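You operate a simulated robot arm through the tools that you are given. There is no shell and no other tool.

You run a simulated robot arm. Do the job below in one go: nothing can be reset, and whatever is moved stays where it is left.

JOB
Couple the charge cart's blue and red hoses to the air unit's ports, colour to colour, and open both handwheels.
Fine: each port's blank plug goes in the white tray before its hose goes on.
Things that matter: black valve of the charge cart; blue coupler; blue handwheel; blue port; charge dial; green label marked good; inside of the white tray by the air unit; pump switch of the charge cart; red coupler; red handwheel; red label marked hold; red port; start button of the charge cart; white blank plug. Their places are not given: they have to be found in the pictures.

It is judged by the outcome, as a careful person would: the job done as asked, and still so three seconds after it is handed in. It fails if anything else is knocked over, pushed out of place, dropped, spilled or broken.

ROBOT AND FRAMES
A 7-joint arm with a fingered hand, fixed in place. Base frame: the origin is at the foot of the arm, x ahead of it, y to its left, z up. Units: cm, rad, N and s.
Its first joint turns from -2.897 to 2.897 rad. Payload 3.7 kg.
The TCP is the grasp point between the finger pads, 2.5 cm short of the fingertips. In the tool frame z runs along the fingers and y along their closing line. Largest opening 8.8 cm; the body of the gripper starts 2.9 cm behind the TCP. The gripper is a hand of 5 fingers: y runs from the thumb to the fingers, the wrist lies at [-1.3, -10.6, -17.4] in the tool frame.
Orientation is that of the tool frame in the base frame, as a unit quaternion [w, x, y, z]. With the fingers straight down and the wrist toward the robot, the tool's x, y and z point along [0, 1, 0], [1, 0, 0] and [0, 0, -1] of the base frame.

CONTROLS
- The arm moves only by the tool send_rows. Its argument "rows" is a list of rows, each an object (a shift or turn left out is 0) with "angular": the turn, a rotation vector about the base's x, y, z in rad, a list of three; "dp": the shift along the base's x, y, z in cm, a list of three. In form: [{"angular": [wx, wy, wz], "dp": [tx, ty, tz]}, ...]. A call has 1 to 20 rows; each row is the pose to reach, as a shift and turn from the pose commanded when the call began. Rows are played at 5 a second. More than 5 cm and 0.15 rad between two rows, and nothing of the call is played. Where a pose cannot be reached the arm comes as near as it can. A force on the tool above 40 N (or 10 N above the force at the start of the call, whichever is more), or a blocked arm, ends the call early, and 0.2 s more pass. In this call time passes only in rows, and 0.2 s behind the last. It gives the time, the measured TCP pose, the force on the tool (base axes), the opening and the grip force at its end, in the units of the frame above (readings bear some noise), with the torque about the TCP (base axes, N m) and any sound that the robot's microphone picked up.
- Cameras (640 x 400 px; columns grow to the right, rows downward): "scene" is fixed at [40.06, 65.19, 159.29]; the picture's right is [-0.92, 0.39, 0.00], its down [0.37, 0.89, -0.28] and it looks along [-0.11, -0.26, -0.96] (base axes); focal length 214 px, centre (320, 200). "wrist" rides on the gripper at [5.9, -7.9, -10.5] in the tool frame; the picture's right is [-0.73, 0.32, -0.61], its down [-0.62, -0.68, 0.38] and it looks along [-0.29, 0.66, 0.70] (tool axes); focal length 234 px, centre (320, 200).
- get_image(camera): a new picture of that camera. No time passes.
- finger_targets(index, middle, ring, little, thumb_bend, thumb_turn): sets how far each is bent, from 0 (flat) to 1 (curled in); at 0.3 the hand is open as for a grip, at 0.7 the pads meet at the TCP. One left out holds its place. A second passes; each finger stops where it meets its share of the squeeze, and holds until it gets a number again. It is the only way to open and close the hand. It gives what a move gives, with no picture; readings hold the bend of each and the force on index, middle, ring, little, thumb and palm. thumb_turn goes from beside the hand (0) to across from the fingers (1), as for a grip.
- measure_at(camera, pixels): for up to 12 pixels [column, row] of the newest picture of that camera ("zoom" is the newest enlarged one), the place [x, y, z] in the base frame of the surface seen there, good to about 0.3 cm. No time passes.
- zoom(camera, box): a new picture of the part [left, top, right, bottom] of that camera's present view, enlarged. No time passes.
- job_done(): hands the job in; it is judged then, once.

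Leave the gripper open and the arm clear of the work at the hand-in unless told otherwise.

The tools are called after "Call:" as name(argument=value, ...) on one line, values as JSON. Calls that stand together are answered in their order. send_rows: Moves the arm, as the interface text tells. Its arguments: {"type":"object","properties":{"rows":{"type":"array","items":{"type":"object","properties":{"angular":{"type":"array","items":{"type":"number"}},"dp":{"type":"array","items":{"type":"number"}}}}}},"required":["rows"]} The other tools are called the same way: finger_targets (index, middle, ring, little, thumb_bend, thumb_turn) moves the fingers one by one; get_image (camera) takes a picture; measure_at (camera, pixels) gives the place of the surface under pixels of a picture; zoom (camera, box) takes an enlarged picture of a part of a camera's view; job_done () hands the job in.

At the start:

```text
t: 0.0
tcp_pos: [40.63, 36.77, 116.62]
tool_rot: [0.001, 0.708, 0.707, 0.0]
ft_force: [0.8, -0.1, -0.2]
wrist_torque: [-0.01, 0.0, 0.0]
grip_width: 8.76
grip_force: 0.2
shape: jaw
bend: [0.3, 0.3, 0.3, 0.3, 0.3, 0.98]
finger forces: [0.0, 0.0, 0.0, 0.1, 0.1, 0.0]
```

scene: 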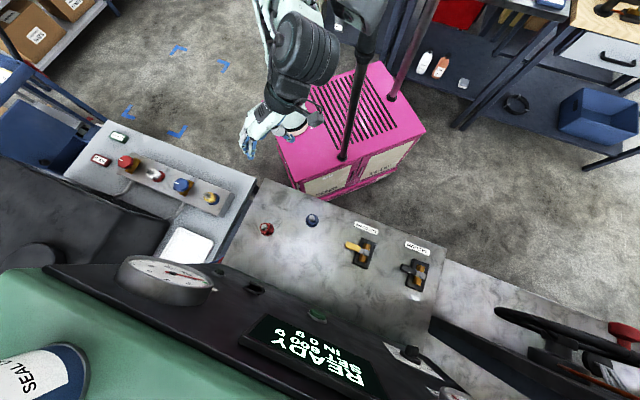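
wrist: 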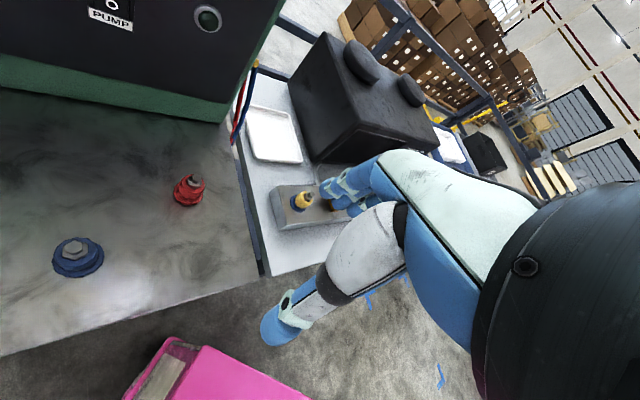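

I see the charge cart on the right with couplers and switches, and the air unit on the left with a manifold and tray. I will zoom in on both to see the details.

Call:
zoom(camera="scene", box=[70, 110, 270, 290])

Call:
zoom(camera="scene", box=[210, 180, 460, 340])

Call:
zoom(camera="wrist", box=[0, 0, 340, 300])

```text
2.22 times, centred on (170, 200) of scene
```

zoom: 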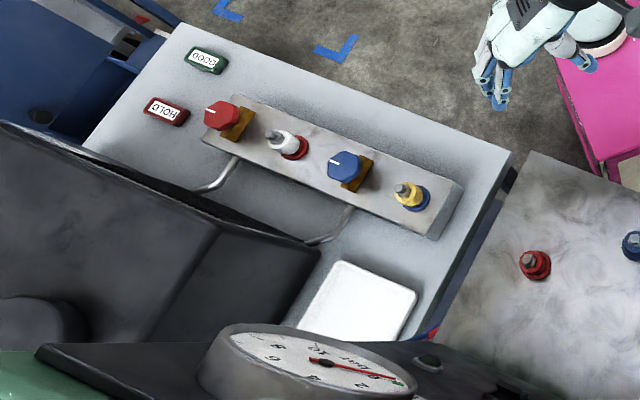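

```text
2.50 times, centred on (335, 260) of scene
```

zoom: 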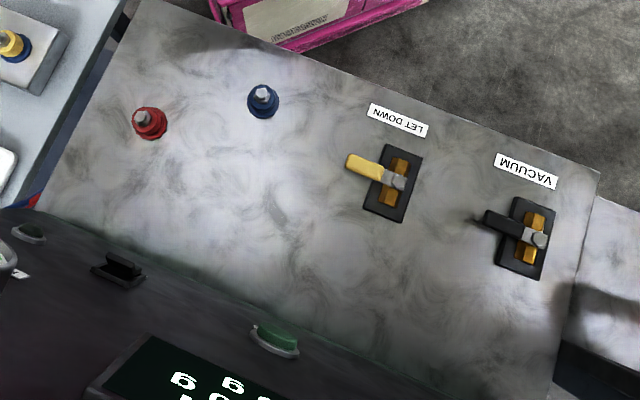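

```text
1.33 times, centred on (170, 150) of wrist
```

zoom: 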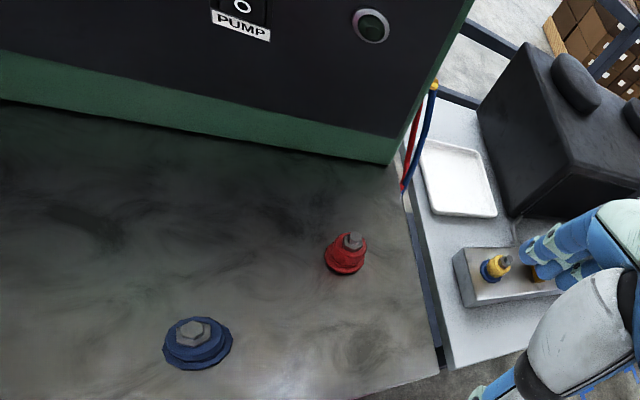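

I will measure the manifold parts in a zoomed picture of the air unit.

Call:
zoom(camera="scene", box=[110, 140, 240, 221])

```text
4.92 times, centred on (175, 180) of scene
```

zoom: 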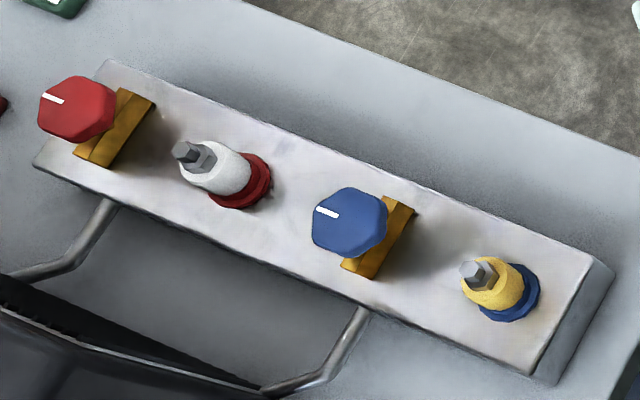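

Now I measure the plugs, port rings, handwheels, and manifold top here.

Call:
measure_at(camera="zoom", pixels=[[180, 151], [208, 170], [262, 180], [468, 270], [490, 285], [530, 300], [75, 105], [350, 220], [560, 340], [290, 170], [430, 190], [300, 370]])

Call:
measure_at(camera="scene", pixels=[[267, 228], [272, 232], [312, 219], [320, 224], [190, 245], [177, 255], [205, 255], [175, 233], [250, 210], [300, 260], [100, 159], [119, 137]])

```text
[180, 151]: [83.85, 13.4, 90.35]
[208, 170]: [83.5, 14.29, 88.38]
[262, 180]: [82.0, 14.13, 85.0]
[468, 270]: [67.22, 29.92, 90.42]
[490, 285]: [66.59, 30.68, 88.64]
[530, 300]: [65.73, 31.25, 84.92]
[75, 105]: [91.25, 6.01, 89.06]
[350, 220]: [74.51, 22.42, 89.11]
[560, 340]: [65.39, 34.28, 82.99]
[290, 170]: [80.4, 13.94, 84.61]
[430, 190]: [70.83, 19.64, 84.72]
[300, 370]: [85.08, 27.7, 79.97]
```

```text
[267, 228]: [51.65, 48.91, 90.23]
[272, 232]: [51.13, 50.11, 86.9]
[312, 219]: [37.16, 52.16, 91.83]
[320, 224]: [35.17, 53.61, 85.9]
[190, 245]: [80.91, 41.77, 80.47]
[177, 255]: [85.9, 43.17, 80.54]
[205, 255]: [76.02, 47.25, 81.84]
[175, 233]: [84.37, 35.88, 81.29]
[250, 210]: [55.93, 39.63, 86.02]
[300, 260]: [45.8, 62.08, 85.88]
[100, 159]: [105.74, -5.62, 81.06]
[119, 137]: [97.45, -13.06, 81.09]
```

Next I look closely at the couplers on the cart deck.

Call:
zoom(camera="scene", box=[245, 200, 341, 260])

Call:
zoom(camera="wrist", box=[30, 150, 230, 290])

Call:
zoom(camera="wrist", box=[220, 50, 380, 240])

```text
6.67 times, centred on (293, 230) of scene
```

zoom: 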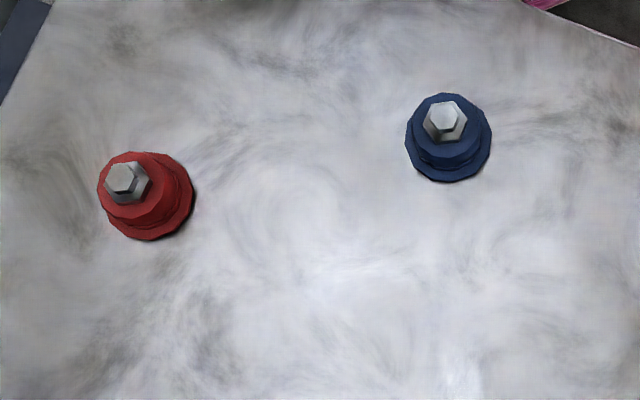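

```text
2.86 times, centred on (130, 220) of wrist
```

zoom: 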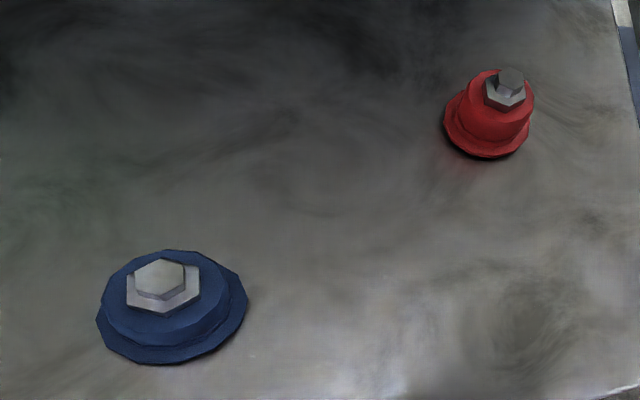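

```text
2.11 times, centred on (300, 145) of wrist
```

zoom: 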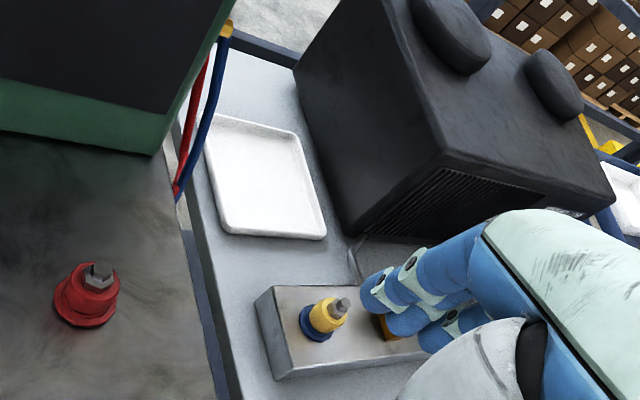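

I will re-zoom the coupler region and measure several points there.

Call:
zoom(camera="scene", box=[245, 200, 341, 260])

Call:
measure_at(camera="zoom", pixels=[[122, 178], [140, 190], [150, 212], [185, 205], [130, 230], [443, 115], [445, 132], [448, 152], [450, 175], [410, 145], [488, 145], [300, 250]])

```text
6.67 times, centred on (293, 230) of scene
```

zoom: 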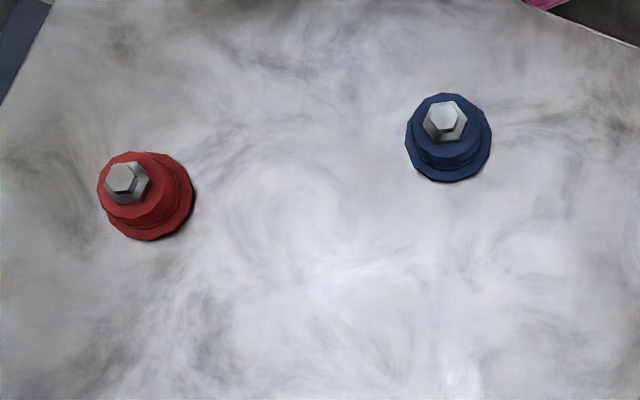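

```text
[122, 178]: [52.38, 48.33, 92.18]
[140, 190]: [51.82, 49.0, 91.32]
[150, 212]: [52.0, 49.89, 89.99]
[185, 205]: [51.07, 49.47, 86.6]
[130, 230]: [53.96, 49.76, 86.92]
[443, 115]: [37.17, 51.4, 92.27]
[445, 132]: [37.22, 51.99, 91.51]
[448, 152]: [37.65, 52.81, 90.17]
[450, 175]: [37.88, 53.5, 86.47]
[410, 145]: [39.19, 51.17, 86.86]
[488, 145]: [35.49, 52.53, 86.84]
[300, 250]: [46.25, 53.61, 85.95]
```

Now I measure the tray, the dial, and the console to know obstacles.

Call:
measure_at(camera="scene", pixels=[[185, 227], [213, 237], [165, 258], [206, 262], [188, 250], [165, 280], [180, 262], [255, 287], [230, 265], [100, 275], [150, 215], [130, 200]])

Call:
measure_at(camera="wrist", pixels=[[248, 108], [290, 112], [302, 162], [258, 158], [275, 135], [240, 100], [208, 18], [100, 60], [310, 130], [370, 130], [330, 40], [420, 120]])

Call:
zoom(camera="scene", box=[100, 220, 300, 345])

```text
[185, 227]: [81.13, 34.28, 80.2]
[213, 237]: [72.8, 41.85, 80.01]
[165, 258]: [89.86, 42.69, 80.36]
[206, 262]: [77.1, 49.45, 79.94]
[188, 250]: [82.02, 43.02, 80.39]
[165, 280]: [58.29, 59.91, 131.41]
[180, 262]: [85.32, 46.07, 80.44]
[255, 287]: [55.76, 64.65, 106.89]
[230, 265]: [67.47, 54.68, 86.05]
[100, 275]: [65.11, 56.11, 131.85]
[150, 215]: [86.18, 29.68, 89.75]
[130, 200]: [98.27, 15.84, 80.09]
```

```text
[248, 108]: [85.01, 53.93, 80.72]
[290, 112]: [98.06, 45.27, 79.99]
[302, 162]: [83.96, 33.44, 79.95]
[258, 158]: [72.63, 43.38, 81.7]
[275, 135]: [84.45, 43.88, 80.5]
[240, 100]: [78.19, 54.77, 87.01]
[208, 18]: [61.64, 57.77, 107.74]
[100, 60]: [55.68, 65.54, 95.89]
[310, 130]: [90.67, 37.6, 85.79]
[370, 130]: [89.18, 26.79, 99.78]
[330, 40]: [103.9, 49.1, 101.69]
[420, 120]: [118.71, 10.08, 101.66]
```

```text
3.20 times, centred on (200, 282) of scene
```

zoom: 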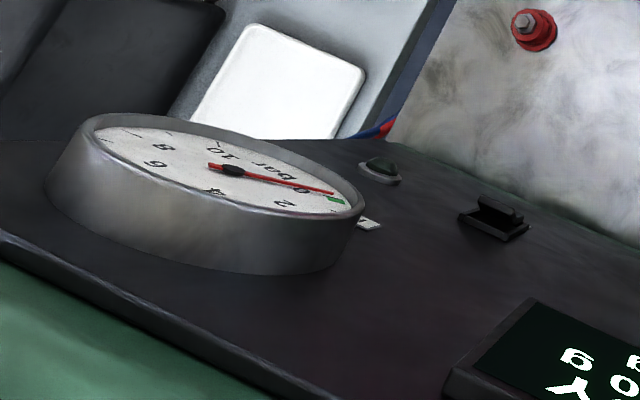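

Layout: the air unit manifold holds the yellow (blue port) and white (red port) plugs, the tray lies around (82, 43, 80.5), and the couplers stand on the cart deck. First I move the hand above the yellow plug, turned 45° so its closing line is square to the manifold.

Call:
send_rows(rows=[{"dp": [2.57, -0.63, -1.36], "angular": [0, 0, 0.0785]}, {"dp": [5.14, -1.26, -2.72], "angular": [0, 0, 0.157]}, {"dp": [7.71, -1.89, -4.08], "angular": [0, 0, 0.2355]}, {"dp": [10.28, -2.52, -5.44], "angular": [0, 0, 0.314]}, {"dp": [12.85, -3.15, -6.8], "angular": [0, 0, 0.3925]}, {"dp": [15.42, -3.78, -8.16], "angular": [0, 0, 0.471]}, {"dp": [17.99, -4.41, -9.52], "angular": [0, 0, 0.5495]}, {"dp": [20.56, -5.04, -10.88], "angular": [0, 0, 0.628]}, {"dp": [23.13, -5.67, -12.24], "angular": [0, 0, 0.7065]}, {"dp": [25.7, -6.3, -13.6], "angular": [0, 0, 0.785]}])

Call:
get_image(camera="wrist")

Call:
get_image(camera="scene")

```text
t: 2.2
tcp_pos: [66.29, 30.49, 102.99]
tool_rot: [0.001, 0.383, 0.924, 0.001]
ft_force: [0.1, 0.1, 0.5]
wrist_torque: [0.05, -0.01, 0.02]
grip_width: 8.78
grip_force: 0.1
shape: jaw
bend: [0.3, 0.3, 0.3, 0.3, 0.3, 0.98]
finger forces: [0.0, 0.1, 0.0, 0.0, 0.0, 0.0]
```

```text
taken
```

wrist: 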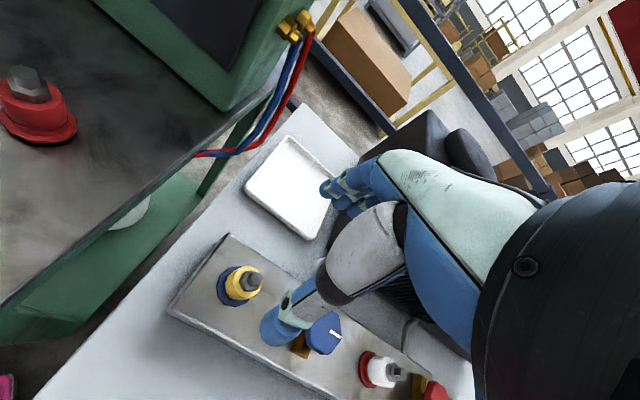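

```text
taken
```

scene: 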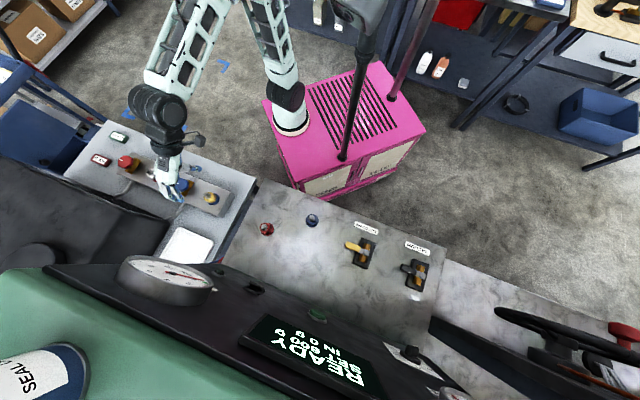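

The hand is over the manifold. I will zoom the wrist view on the manifold and measure the plug and wheel from here.

Call:
zoom(camera="wrist", box=[160, 220, 480, 400])

```text
2.00 times, centred on (320, 310) of wrist
```

zoom: 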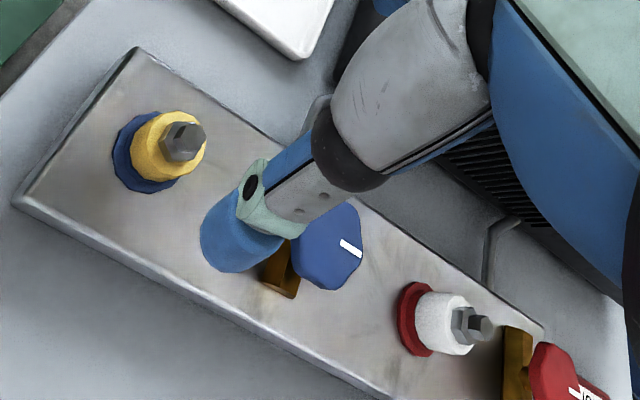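

Call:
measure_at(camera="zoom", pixels=[[190, 138], [160, 145], [135, 155], [200, 150], [150, 115], [335, 245], [350, 225], [320, 270], [480, 325], [450, 320], [410, 320], [60, 190]])

```text
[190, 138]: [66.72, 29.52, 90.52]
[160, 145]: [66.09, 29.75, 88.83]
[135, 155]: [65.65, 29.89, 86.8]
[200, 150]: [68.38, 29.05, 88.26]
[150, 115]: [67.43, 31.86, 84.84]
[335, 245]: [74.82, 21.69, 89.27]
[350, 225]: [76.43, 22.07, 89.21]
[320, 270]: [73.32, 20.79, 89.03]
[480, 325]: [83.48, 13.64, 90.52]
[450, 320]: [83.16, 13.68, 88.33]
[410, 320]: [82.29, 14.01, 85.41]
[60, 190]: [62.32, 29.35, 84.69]
```

Yellow plug axis is about (66.75, 29.7), top z 90.5; white about (83.5, 13.6). I lower the open hand to z 93 first, over the yellow plug, and check.

Call:
send_rows(rows=[{"dp": [0.46, -0.79, -2]}, {"dp": [0.46, -0.79, -4]}, {"dp": [0.46, -0.79, -6]}, {"dp": [0.46, -0.79, -8]}, {"dp": [0.46, -0.79, -10]}])

Call:
get_image(camera="wrist")

Call:
zoom(camera="scene", box=[110, 120, 270, 220])

```text
t: 3.4
tcp_pos: [66.72, 29.78, 93.09]
tool_rot: [0.0, 0.383, 0.924, 0.0]
ft_force: [-0.2, -0.5, 0.1]
wrist_torque: [0.0, 0.0, -0.01]
grip_width: 8.78
grip_force: 0.2
shape: jaw
bend: [0.3, 0.3, 0.3, 0.3, 0.3, 0.98]
finger forces: [0.0, 0.1, 0.1, 0.1, 0.0, 0.1]
```

```text
taken
```

wrist: 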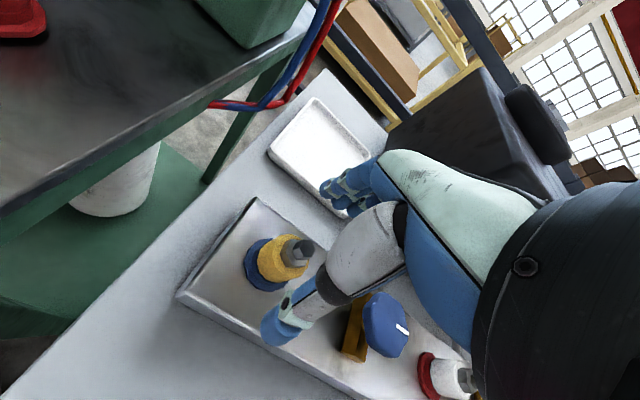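

```text
4.00 times, centred on (190, 170) of scene
```

zoom: 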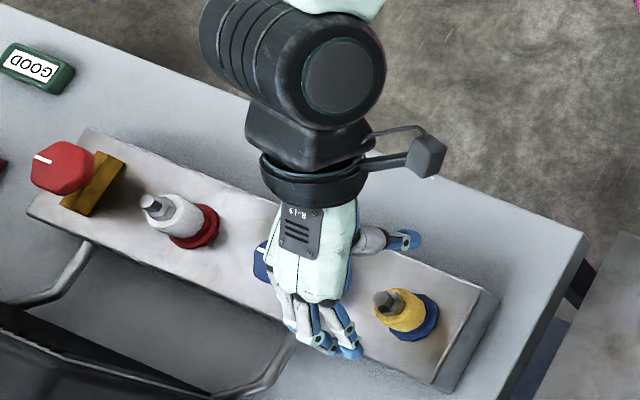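

The grasp point sits right over the yellow plug between thumb (scene zoom 410,240) and index (350,350). I lower to z 88.2.

Call:
send_rows(rows=[{"dp": [0, 0, -1.2]}, {"dp": [0, 0, -2.4]}, {"dp": [0, 0, -3.6]}, {"dp": [0, 0, -4.8]}])

Call:
get_image(camera="wrist")

Call:
zoom(camera="scene", box=[150, 150, 246, 210])

```text
t: 4.4
tcp_pos: [66.68, 29.87, 88.27]
tool_rot: [0.0, 0.383, 0.924, 0.0]
ft_force: [0.5, -0.2, 0.1]
wrist_torque: [0.03, -0.02, 0.04]
grip_width: 8.79
grip_force: 0.0
shape: jaw
bend: [0.3, 0.3, 0.3, 0.3, 0.3, 0.98]
finger forces: [0.0, 0.1, 0.0, 0.1, 0.0, 0.0]
```

```text
taken
```

wrist: 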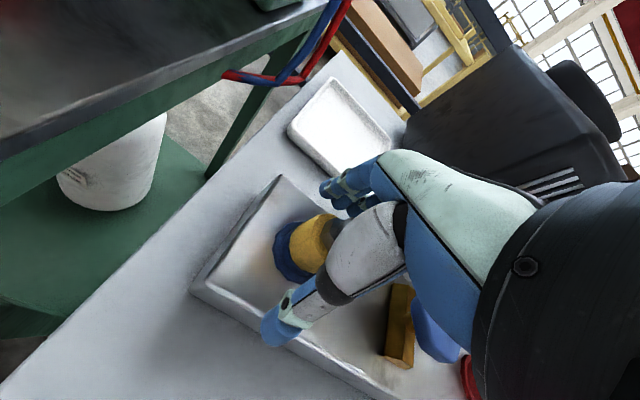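

```text
6.67 times, centred on (198, 180) of scene
```

zoom: 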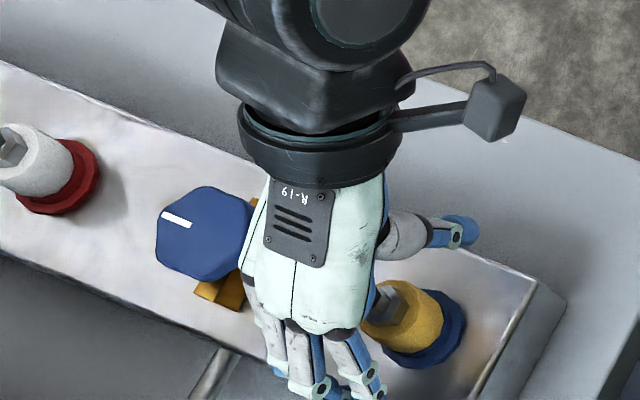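

The plug's body is between thumb and index/middle at z 88.3, with no contact. I close thumb, index and middle on it.

Call:
finger_targets(index=0.7, middle=0.7, thumb_bend=0.7)

Call:
get_image(camera="wrist")

Call:
zoom(camera="scene", box=[150, 150, 246, 210])

```text
t: 5.4
tcp_pos: [66.75, 29.91, 88.34]
tool_rot: [0.0, 0.383, 0.924, 0.0]
ft_force: [6.3, 8.3, 4.6]
wrist_torque: [0.23, -0.27, 0.1]
grip_width: 2.3
grip_force: 11.2
shape: fingers
bend: [0.57, 0.58, 0.3, 0.3, 0.62, 0.97]
finger forces: [7.6, 9.9, 0.1, 0.1, 5.1, 0.1]
```

```text
taken
```

wrist: 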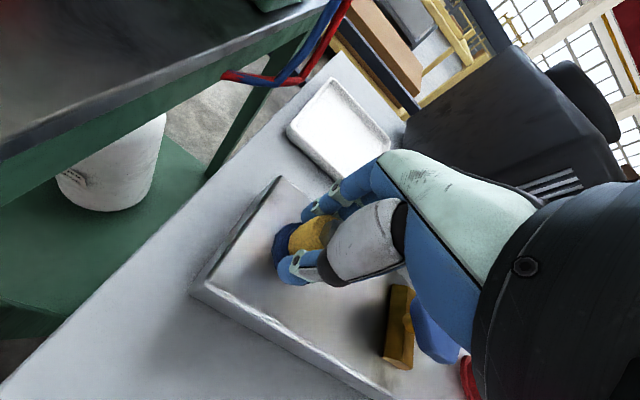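

```text
6.67 times, centred on (198, 180) of scene
```

zoom: 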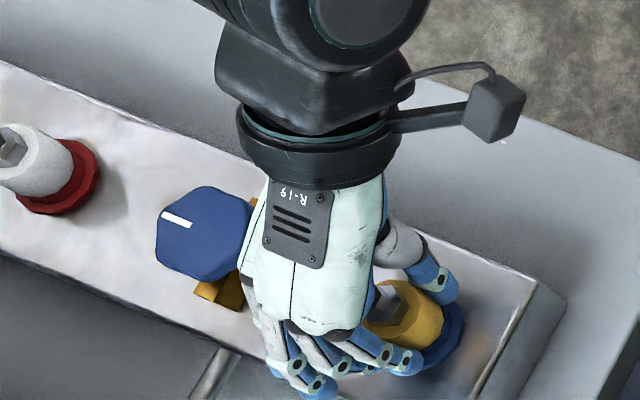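

Grip force 11 N; sideways force about 10 N along (0.7, 0.7) indicates the plug sits slightly to the finger side. I shift 0.2 cm that way, then try lifting straight up gently.

Call:
send_rows(rows=[{"dp": [0.15, 0.15, 0]}, {"dp": [0.15, 0.15, 0.3]}, {"dp": [0.15, 0.15, 0.6]}, {"dp": [0.15, 0.15, 1.0]}])

Call:
get_image(camera="wrist")

```text
t: 6.4
tcp_pos: [66.9, 29.71, 89.22]
tool_rot: [0.0, 0.383, 0.924, 0.0]
ft_force: [1.7, 1.2, -1.6]
wrist_torque: [0.08, -0.04, 0.0]
grip_width: 2.3
grip_force: 9.3
shape: fingers
bend: [0.59, 0.63, 0.3, 0.3, 0.61, 0.96]
finger forces: [5.6, 4.7, 0.1, 0.1, 8.1, 0.0]
```

```text
taken
```

wrist: 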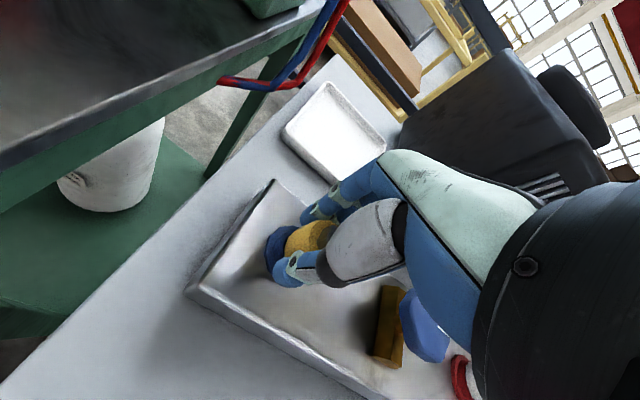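

Forces dropped to about the weight of a light object, so the plug may be coming free. I lift 4 cm more and look.

Call:
send_rows(rows=[{"dp": [0, 0, 1]}, {"dp": [0, 0, 2]}, {"dp": [0, 0, 3]}, {"dp": [0, 0, 4]}])

Call:
get_image(camera="wrist")

Call:
zoom(camera="scene", box=[150, 150, 246, 210])

```text
t: 7.4
tcp_pos: [66.89, 29.86, 92.91]
tool_rot: [0.0, 0.383, 0.924, 0.0]
ft_force: [0.2, 0.4, -1.5]
wrist_torque: [0.0, 0.0, -0.02]
grip_width: 2.26
grip_force: 9.3
shape: fingers
bend: [0.6, 0.63, 0.3, 0.3, 0.61, 0.96]
finger forces: [5.1, 4.4, 0.0, 0.0, 9.1, 0.0]
```

```text
taken
```

wrist: 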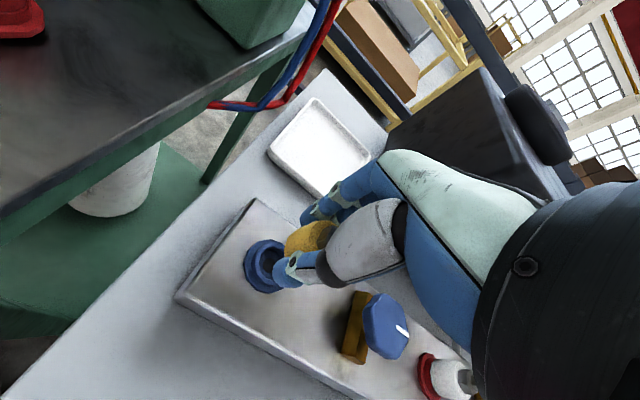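

```text
6.67 times, centred on (198, 180) of scene
```

zoom: 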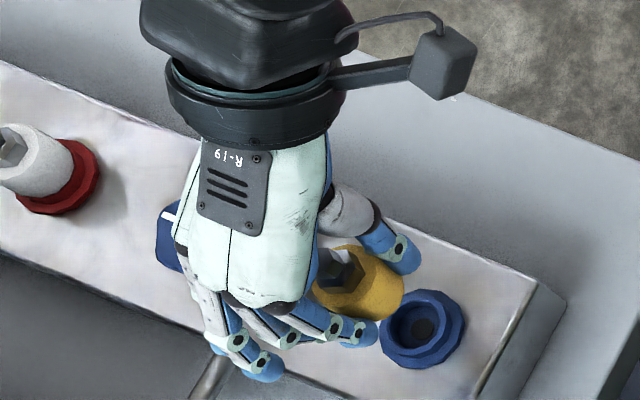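

The yellow plug is free and the blue port is an open cup. I measure the port's rim now while visible.

Call:
measure_at(camera="zoom", pixels=[[422, 328], [400, 330], [440, 310], [425, 350], [450, 335], [425, 365], [465, 315], [355, 300], [350, 280]])

Call:
measure_at(camera="wrist", pixels=[[262, 265], [250, 262], [275, 250], [265, 285], [310, 238], [295, 235], [320, 150], [300, 130], [275, 150], [325, 185], [365, 150]])

```text
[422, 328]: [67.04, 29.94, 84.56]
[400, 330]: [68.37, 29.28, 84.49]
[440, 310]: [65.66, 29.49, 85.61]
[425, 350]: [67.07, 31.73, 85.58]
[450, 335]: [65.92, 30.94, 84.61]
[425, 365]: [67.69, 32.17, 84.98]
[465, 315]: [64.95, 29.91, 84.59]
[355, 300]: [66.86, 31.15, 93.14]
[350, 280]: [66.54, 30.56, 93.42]
```

```text
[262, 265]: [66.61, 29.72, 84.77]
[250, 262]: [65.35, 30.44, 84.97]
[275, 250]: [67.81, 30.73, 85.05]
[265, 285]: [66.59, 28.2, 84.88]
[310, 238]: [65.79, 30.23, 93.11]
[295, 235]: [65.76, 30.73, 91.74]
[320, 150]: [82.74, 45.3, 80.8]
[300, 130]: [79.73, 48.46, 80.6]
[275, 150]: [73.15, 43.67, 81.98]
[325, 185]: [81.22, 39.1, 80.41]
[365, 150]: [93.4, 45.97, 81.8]
```

Blue port axis ≈ (66.8, 29.9). I carry the yellow plug up and over to the tray at about (80.7, 45.4), with ring and little fingers tucked in a bit first.

Call:
finger_targets(ring=0.55, little=0.55)

Call:
send_rows(rows=[{"dp": [0, 0, 2]}, {"dp": [0, 0, 4]}, {"dp": [2, 2.2, 4.5]}, {"dp": [4, 4.5, 4.5]}, {"dp": [6, 6.7, 4.5]}, {"dp": [8, 9, 4.5]}, {"dp": [10, 11.2, 4]}, {"dp": [12, 13.5, 3]}, {"dp": [13.8, 15.5, 2]}])

Call:
get_image(camera="wrist")

Call:
zoom(camera="scene", box=[110, 150, 270, 250])

```text
t: 8.4
tcp_pos: [66.82, 29.85, 93.07]
tool_rot: [0.0, 0.382, 0.924, 0.001]
ft_force: [-0.1, -0.3, -1.4]
wrist_torque: [0.01, 0.04, -0.02]
grip_width: 2.27
grip_force: 9.5
shape: fingers
bend: [0.6, 0.63, 0.55, 0.55, 0.61, 0.96]
finger forces: [5.3, 4.4, 0.0, 0.1, 9.0, 0.0]
```

```text
t: 10.4
tcp_pos: [80.65, 45.4, 95.22]
tool_rot: [0.0, 0.383, 0.924, 0.001]
ft_force: [1.1, 0.8, -0.6]
wrist_torque: [-0.02, -0.01, -0.03]
grip_width: 2.26
grip_force: 9.1
shape: fingers
bend: [0.6, 0.63, 0.55, 0.55, 0.61, 0.96]
finger forces: [5.1, 4.4, 0.0, 0.0, 8.8, 0.1]
```

```text
taken
```

wrist: 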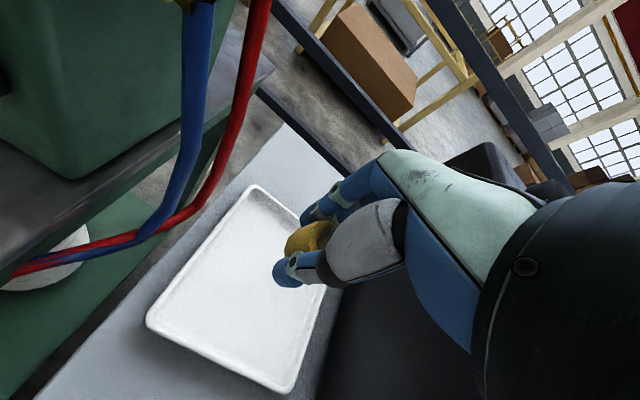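

```text
4.00 times, centred on (190, 200) of scene
```

zoom: 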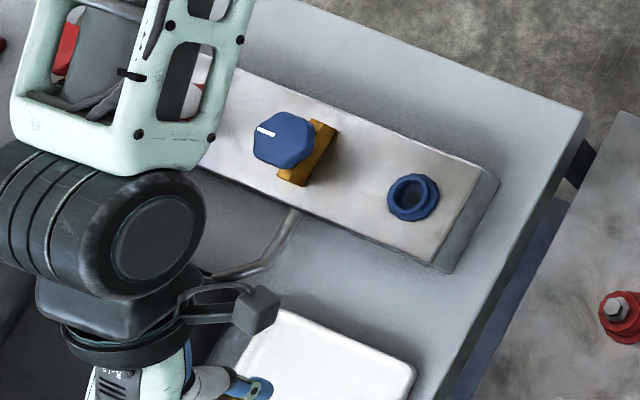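

The hand is above the tray. I measure the tray corners and the hose distance from here before lowering.

Call:
measure_at(camera="wrist", pixels=[[255, 190], [150, 322], [285, 388], [220, 280], [200, 120], [240, 120], [150, 235], [350, 330], [340, 370], [290, 240], [240, 330], [20, 270]])

```text
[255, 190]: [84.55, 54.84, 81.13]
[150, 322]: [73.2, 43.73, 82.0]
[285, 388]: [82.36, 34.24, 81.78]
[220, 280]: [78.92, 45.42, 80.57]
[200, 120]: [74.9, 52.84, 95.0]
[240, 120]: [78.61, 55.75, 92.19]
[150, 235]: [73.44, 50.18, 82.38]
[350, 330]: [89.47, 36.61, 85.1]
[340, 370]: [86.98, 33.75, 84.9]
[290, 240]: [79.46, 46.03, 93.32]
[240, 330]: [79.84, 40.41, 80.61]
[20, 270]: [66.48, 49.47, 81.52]
```

Tray centre is about (83.5, 44.6), floor 80.6; hoses are about 9 cm away. I lower the plug to z 85 and then feel for the floor.

Call:
send_rows(rows=[{"dp": [0, 0, -2]}, {"dp": [0, 0, -4]}, {"dp": [0, 0, -6]}, {"dp": [0, 0, -8]}, {"dp": [0, 0, -9.5]}, {"dp": [0, 0, -10.2]}])

Call:
get_image(camera="wrist")

```text
t: 11.8
tcp_pos: [80.61, 45.48, 84.98]
tool_rot: [0.0, 0.382, 0.924, -0.001]
ft_force: [0.4, -0.1, -1.3]
wrist_torque: [-0.03, 0.01, 0.0]
grip_width: 2.24
grip_force: 9.2
shape: fingers
bend: [0.6, 0.63, 0.55, 0.55, 0.61, 0.96]
finger forces: [5.1, 4.4, 0.0, 0.0, 8.9, 0.0]
```

```text
taken
```

wrist: 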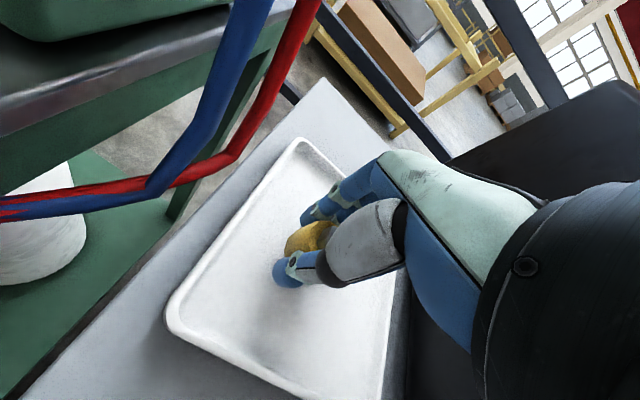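

Still free of contact at z 85. I continue down in small steps until there is a touch.

Call:
send_rows(rows=[{"dp": [0, 0, -0.4]}, {"dp": [0, 0, -0.8]}, {"dp": [0, 0, -1.1]}, {"dp": [0, 0, -1.4]}])

Call:
get_image(camera="wrist")

```text
t: 12.8
tcp_pos: [80.63, 45.57, 83.8]
tool_rot: [0.001, 0.383, 0.924, 0.002]
ft_force: [2.1, 2.7, 15.3]
wrist_torque: [0.1, -0.07, -0.01]
grip_width: 2.15
grip_force: 10.4
shape: fingers
bend: [0.61, 0.63, 0.55, 0.55, 0.61, 0.96]
finger forces: [6.0, 6.7, 0.0, 0.0, 8.4, 0.0]
```

```text
taken
```

wrist: 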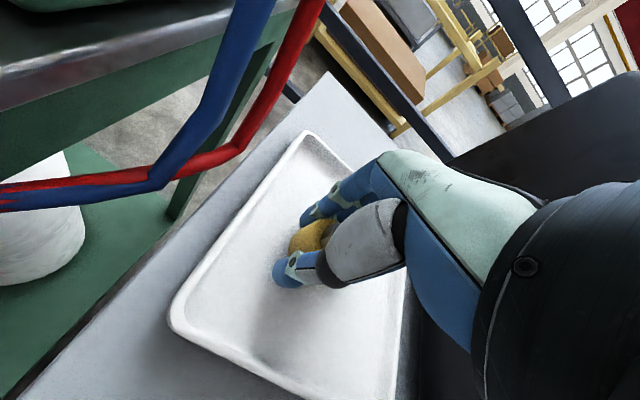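

Contact felt (15 N up). I ease up 0.15 cm and open the fingers partly.

Call:
send_rows(rows=[{"dp": [0, 0, 0.15]}])

Call:
finger_targets(index=0.48, middle=0.48, ring=0.48, little=0.48, thumb_bend=0.45)

Call:
get_image(camera="wrist")

```text
t: 13.2
tcp_pos: [80.58, 45.5, 83.83]
tool_rot: [0.0, 0.383, 0.924, 0.001]
ft_force: [1.2, 3.6, 13.8]
wrist_torque: [0.09, -0.08, 0.05]
grip_width: 2.16
grip_force: 10.6
shape: fingers
bend: [0.61, 0.63, 0.55, 0.55, 0.61, 0.96]
finger forces: [6.4, 6.6, 0.0, 0.1, 8.2, 0.0]
```

```text
t: 14.2
tcp_pos: [80.56, 45.34, 83.77]
tool_rot: [0.0, 0.383, 0.924, 0.001]
ft_force: [-0.3, -0.4, 0.3]
wrist_torque: [-0.01, 0.01, 0.01]
grip_width: 4.9
grip_force: 0.0
shape: fingers
bend: [0.48, 0.48, 0.48, 0.48, 0.45, 0.97]
finger forces: [0.1, 0.1, 0.0, 0.0, 0.0, 0.0]
```

```text
taken
```

wrist: 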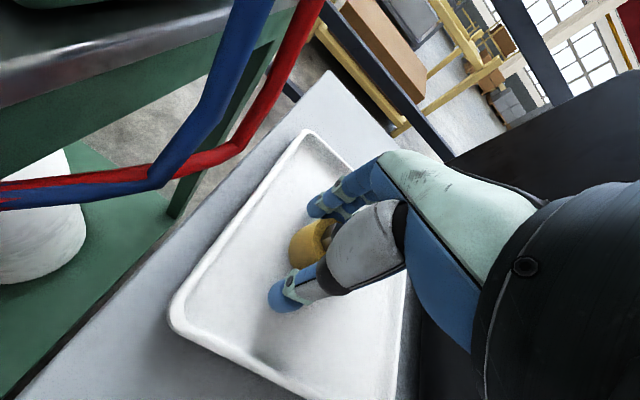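

The plug stands free in the tray between the fingers. I lift straight up and then retreat toward the white plug at height.

Call:
send_rows(rows=[{"dp": [0, 0, 1.5]}, {"dp": [0, 0, 3.5]}, {"dp": [0, 0, 6]}, {"dp": [0, 0, 9]}, {"dp": [0, 0, 13]}, {"dp": [-2, -4, 15]}, {"dp": [-3.5, -8, 17]}, {"dp": [-4.5, -12, 19]}])

Call:
get_image(camera="wrist")

Call:
zoom(camera="scene", box=[110, 170, 238, 250])

```text
t: 16.0
tcp_pos: [76.07, 33.48, 102.48]
tool_rot: [0.0, 0.382, 0.924, -0.001]
ft_force: [-0.3, 0.1, -0.1]
wrist_torque: [0.02, 0.04, -0.02]
grip_width: 4.89
grip_force: 0.0
shape: fingers
bend: [0.48, 0.48, 0.48, 0.48, 0.45, 0.97]
finger forces: [0.0, 0.0, 0.0, 0.0, 0.1, 0.1]
```

```text
taken
```

wrist: 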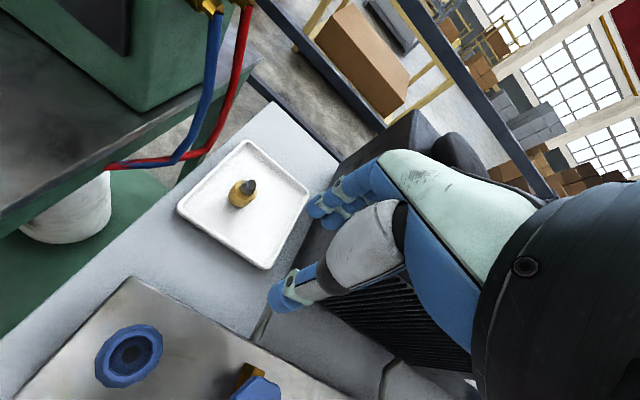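

```text
5.00 times, centred on (174, 210) of scene
```

zoom: 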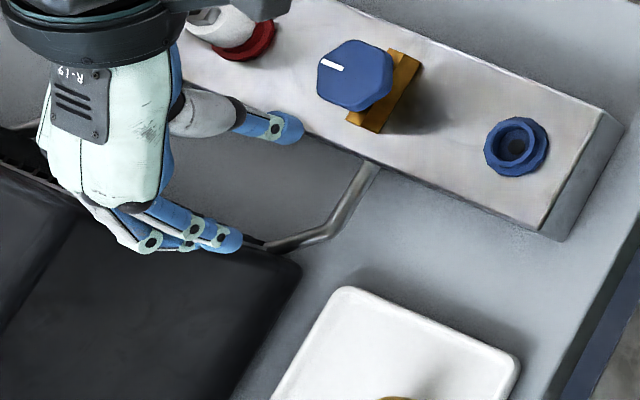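

The yellow plug stands in the tray. Next I open the hand fully and go over to the white plug, backing off first to stay clear of the black box.

Call:
finger_targets(index=0.3, middle=0.3, ring=0.3, little=0.3, thumb_bend=0.3)

Call:
send_rows(rows=[{"dp": [-2, -2, 0]}, {"dp": [-4, -4, 0]}, {"dp": [-2.4, -7, 0]}, {"dp": [-0.3, -10, -0.5]}, {"dp": [1.8, -13, -1]}, {"dp": [4, -15.6, -1.5]}, {"dp": [6, -18, -2]}, {"dp": [7.4, -19.9, -2.5]}])

Call:
get_image(camera="wrist")

Call:
zoom(camera="scene", box=[80, 120, 240, 220])

```text
t: 17.0
tcp_pos: [76.15, 33.48, 102.62]
tool_rot: [0.0, 0.382, 0.924, 0.0]
ft_force: [0.0, 0.3, 0.0]
wrist_torque: [-0.03, -0.02, 0.01]
grip_width: 8.46
grip_force: 0.0
shape: fingers
bend: [0.3, 0.3, 0.3, 0.3, 0.3, 0.97]
finger forces: [0.0, 0.1, 0.1, 0.0, 0.0, 0.0]
```

```text
t: 18.8
tcp_pos: [83.53, 13.66, 100.32]
tool_rot: [0.0, 0.383, 0.924, 0.0]
ft_force: [0.2, -0.6, -0.4]
wrist_torque: [-0.02, 0.0, 0.04]
grip_width: 8.46
grip_force: 0.1
shape: fingers
bend: [0.3, 0.3, 0.3, 0.3, 0.3, 0.97]
finger forces: [0.0, 0.0, 0.1, 0.0, 0.1, 0.0]
```

```text
taken
```

wrist: 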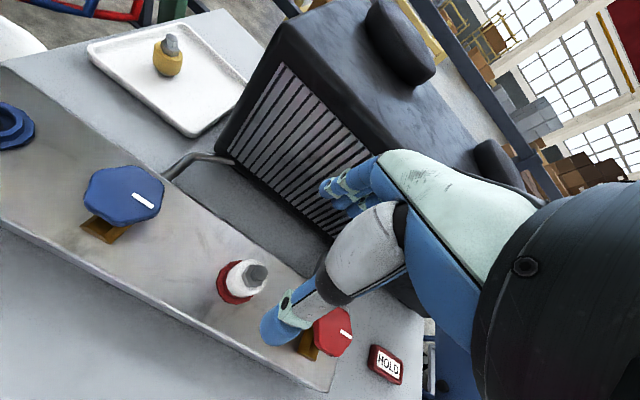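

```text
4.00 times, centred on (160, 170) of scene
```

zoom: 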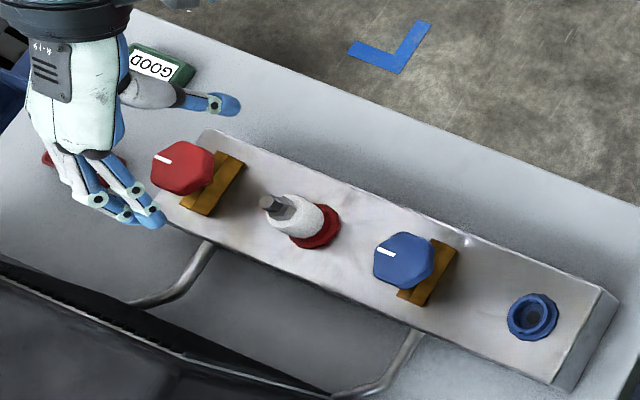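

I measure the white plug and red wheel again from the closer view.

Call:
zoom(camera="wrist", box=[180, 240, 372, 360])

Call:
measure_at(camera="zoom", pixels=[[255, 105], [225, 125], [190, 170], [165, 140], [510, 305], [550, 300], [480, 310], [430, 360], [500, 250], [300, 230]])

```text
3.33 times, centred on (276, 300) of wrist
```

zoom: 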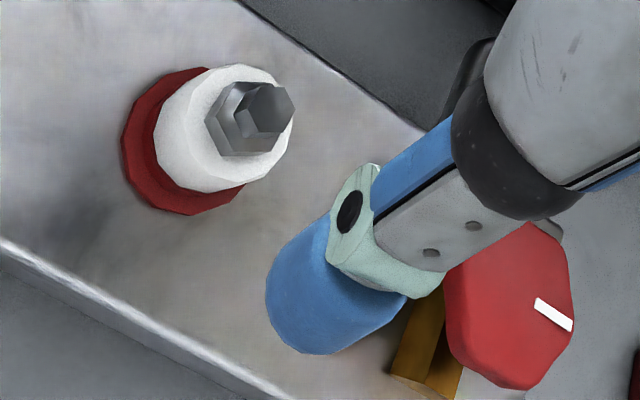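

```text
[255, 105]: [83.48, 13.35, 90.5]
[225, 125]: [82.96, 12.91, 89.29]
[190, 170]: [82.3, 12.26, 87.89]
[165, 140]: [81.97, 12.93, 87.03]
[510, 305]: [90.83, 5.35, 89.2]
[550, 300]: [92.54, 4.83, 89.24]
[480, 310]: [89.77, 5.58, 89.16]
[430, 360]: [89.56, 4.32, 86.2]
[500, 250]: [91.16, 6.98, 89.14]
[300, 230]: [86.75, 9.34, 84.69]
```

White plug axis is ≈ (83.65, 13.65). I descend to z 88.2 around it.

Call:
send_rows(rows=[{"dp": [0.12, 0, -2.5]}, {"dp": [0.12, 0, -5]}, {"dp": [0.12, 0, -7]}, {"dp": [0.12, 0, -9]}, {"dp": [0.12, 0, -10.5]}, {"dp": [0.12, 0, -12.1]}])

Call:
get_image(camera="wrist")

Call:
zoom(camera="scene", box=[100, 140, 196, 200])

```text
t: 20.2
tcp_pos: [83.69, 13.6, 88.0]
tool_rot: [0.0, 0.383, 0.924, 0.0]
ft_force: [0.4, -0.1, -0.7]
wrist_torque: [0.02, 0.01, -0.03]
grip_width: 8.47
grip_force: 0.1
shape: fingers
bend: [0.3, 0.3, 0.3, 0.3, 0.3, 0.97]
finger forces: [0.0, 0.1, 0.0, 0.0, 0.0, 0.1]
```

```text
taken
```

wrist: 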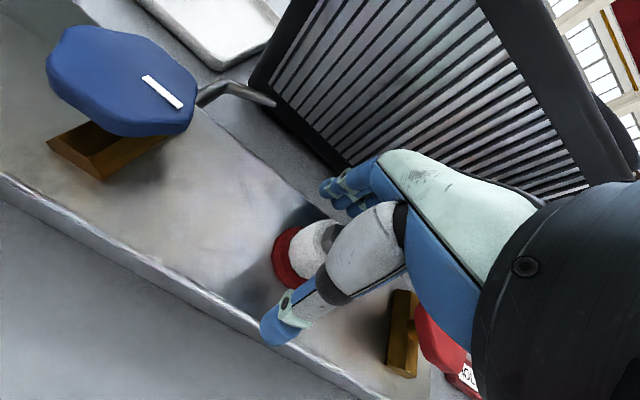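

```text
6.67 times, centred on (148, 170) of scene
```

zoom: 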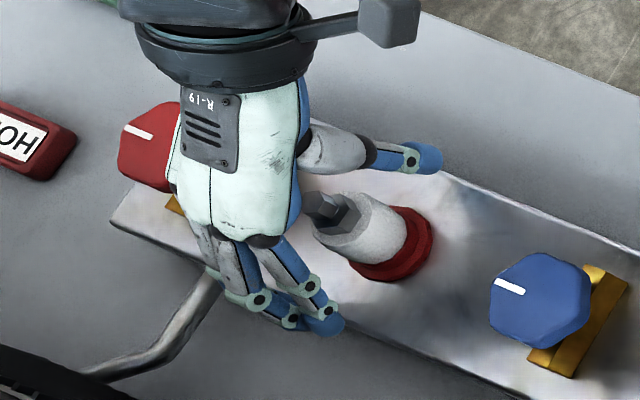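

The white plug sits between thumb and index/middle as before. I close on it.

Call:
finger_targets(index=0.7, middle=0.7, thumb_bend=0.7)

```text
t: 21.2
tcp_pos: [83.69, 13.63, 88.18]
tool_rot: [0.0, 0.382, 0.924, 0.002]
ft_force: [5.1, 4.5, 11.4]
wrist_torque: [0.2, -0.16, 0.09]
grip_width: 2.33
grip_force: 12.6
shape: fingers
bend: [0.61, 0.61, 0.3, 0.3, 0.59, 0.97]
finger forces: [8.1, 8.0, 0.0, 0.0, 8.4, 0.0]
```

Gripped evenly (12.6 N). I lift straight up and look.

Call:
send_rows(rows=[{"dp": [0.05, 0.05, 0.3]}, {"dp": [0.05, 0.05, 0.7]}, {"dp": [0.05, 0.05, 1.2]}, {"dp": [0.05, 0.05, 2.2]}, {"dp": [0.05, 0.05, 3.5]}, {"dp": [0.05, 0.05, 5]}])

Call:
get_image(camera="wrist")

Call:
zoom(camera="scene", box=[100, 140, 196, 200])

```text
t: 22.6
tcp_pos: [83.75, 13.62, 93.12]
tool_rot: [0.001, 0.383, 0.924, 0.0]
ft_force: [-0.1, -0.3, -2.0]
wrist_torque: [0.01, -0.01, 0.03]
grip_width: 2.16
grip_force: 8.9
shape: fingers
bend: [0.62, 0.64, 0.3, 0.3, 0.6, 0.96]
finger forces: [4.1, 4.7, 0.0, 0.0, 8.4, 0.0]
```

```text
taken
```

wrist: 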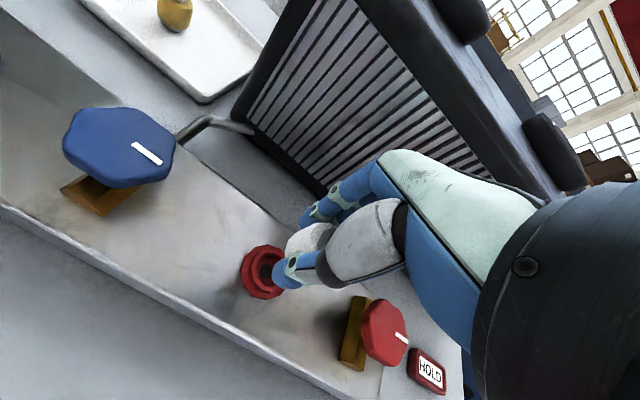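

```text
6.67 times, centred on (148, 170) of scene
```

zoom: 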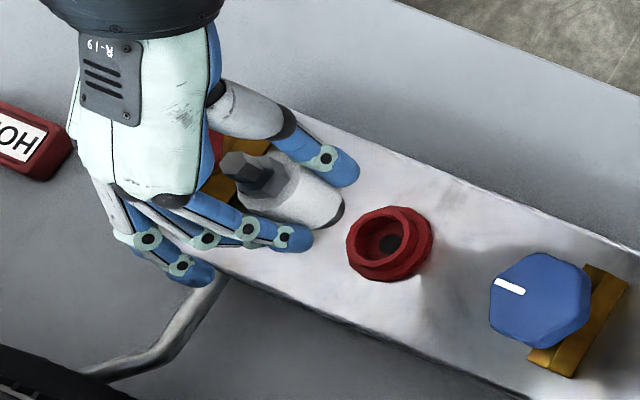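

The white plug is free. I measure the red port, then tuck ring/little and carry the plug to the tray, routing clear of the black box.

Call:
measure_at(camera="zoom", pixels=[[390, 243], [362, 245], [415, 240], [388, 215], [388, 262], [405, 265], [540, 300]])

Call:
finger_targets(ring=0.55, little=0.55)

Call:
send_rows(rows=[{"dp": [-1, 1, 2]}, {"dp": [-3, 3, 4.5]}, {"dp": [-6, 6.5, 5.5]}, {"dp": [-9, 10, 6]}, {"dp": [-11.5, 13, 6]}, {"dp": [-12.2, 16, 6]}, {"dp": [-10, 19, 6]}, {"dp": [-7.5, 21.8, 6]}, {"dp": [-4.5, 24.8, 5.5]}, {"dp": [-1.35, 27.9, 4]}])

Call:
get_image(camera="wrist")

```text
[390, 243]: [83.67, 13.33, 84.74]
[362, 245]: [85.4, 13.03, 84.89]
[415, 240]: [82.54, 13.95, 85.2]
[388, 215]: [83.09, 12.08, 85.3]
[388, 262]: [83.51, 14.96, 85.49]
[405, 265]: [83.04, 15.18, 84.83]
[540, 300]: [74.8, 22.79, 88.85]
```

```text
t: 23.6
tcp_pos: [83.89, 13.73, 93.12]
tool_rot: [0.0, 0.383, 0.924, 0.001]
ft_force: [0.0, -0.3, -0.7]
wrist_torque: [0.02, 0.0, 0.01]
grip_width: 2.15
grip_force: 8.3
shape: fingers
bend: [0.62, 0.64, 0.55, 0.55, 0.6, 0.96]
finger forces: [4.2, 4.7, 0.0, 0.0, 8.5, 0.0]
```

```text
t: 25.8
tcp_pos: [82.36, 41.25, 96.98]
tool_rot: [0.0, 0.384, 0.924, 0.001]
ft_force: [-0.4, -1.3, -0.9]
wrist_torque: [0.0, -0.05, -0.04]
grip_width: 2.12
grip_force: 8.6
shape: fingers
bend: [0.62, 0.64, 0.55, 0.55, 0.6, 0.96]
finger forces: [4.2, 4.8, 0.0, 0.1, 8.4, 0.1]
```

```text
taken
```

wrist: 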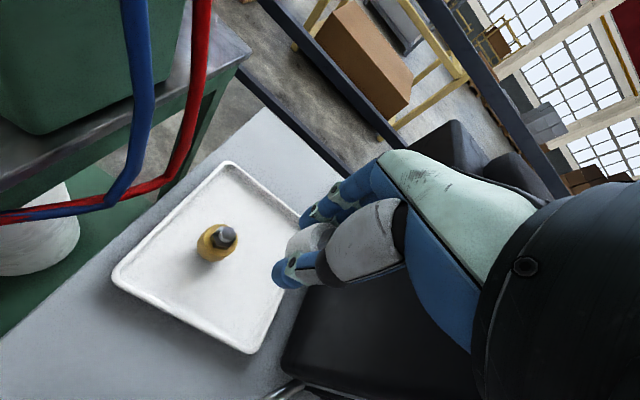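

The yellow plug stands to the left in view; the white plug is above free tray space. I check the clearance to the black box from the scene camera before lowering.

Call:
zoom(camera="scene", box=[100, 170, 228, 270])

```text
4.00 times, centred on (164, 220) of scene
```

zoom: 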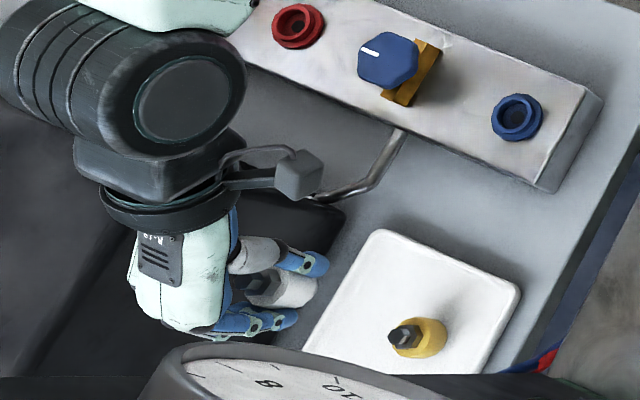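

The wrist cylinder is large and near the black box; I measure its surface to judge clearance when lowered.

Call:
measure_at(camera="zoom", pixels=[[190, 100], [60, 120], [20, 80], [100, 160], [160, 200], [160, 220], [300, 210], [260, 230], [30, 300], [140, 250], [150, 300], [60, 60]])

```text
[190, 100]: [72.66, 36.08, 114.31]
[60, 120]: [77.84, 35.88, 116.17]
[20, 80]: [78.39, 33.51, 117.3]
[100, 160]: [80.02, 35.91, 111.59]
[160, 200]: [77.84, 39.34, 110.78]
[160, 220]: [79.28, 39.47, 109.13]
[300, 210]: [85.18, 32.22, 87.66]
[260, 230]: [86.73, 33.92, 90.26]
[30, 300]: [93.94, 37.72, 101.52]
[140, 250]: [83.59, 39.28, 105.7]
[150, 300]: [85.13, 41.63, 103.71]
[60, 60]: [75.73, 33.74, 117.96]
```

Call:
zoom(camera="scene", box=[40, 130, 200, 230])

Call:
measure_at(camera="zoom", pixels=[[300, 240], [200, 200], [180, 230], [230, 280], [175, 190], [190, 260], [250, 180], [150, 150], [130, 250], [280, 320]])

```text
4.00 times, centred on (120, 180) of scene
```

zoom: 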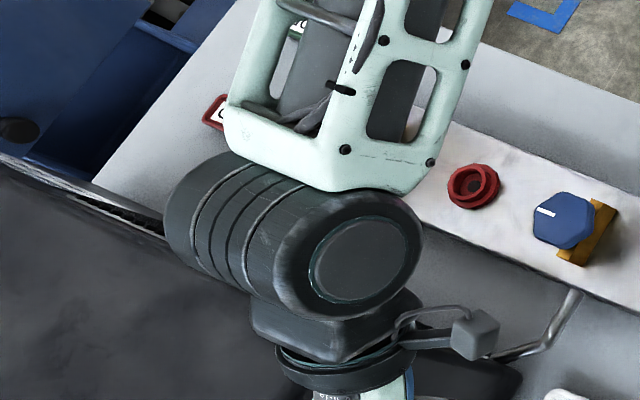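

```text
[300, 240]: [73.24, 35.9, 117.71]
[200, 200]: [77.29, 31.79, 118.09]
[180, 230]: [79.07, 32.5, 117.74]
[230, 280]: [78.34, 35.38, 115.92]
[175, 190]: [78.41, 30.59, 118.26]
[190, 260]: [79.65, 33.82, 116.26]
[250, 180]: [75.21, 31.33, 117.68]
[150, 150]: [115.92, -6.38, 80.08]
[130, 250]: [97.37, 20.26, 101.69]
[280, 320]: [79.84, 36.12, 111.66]
```

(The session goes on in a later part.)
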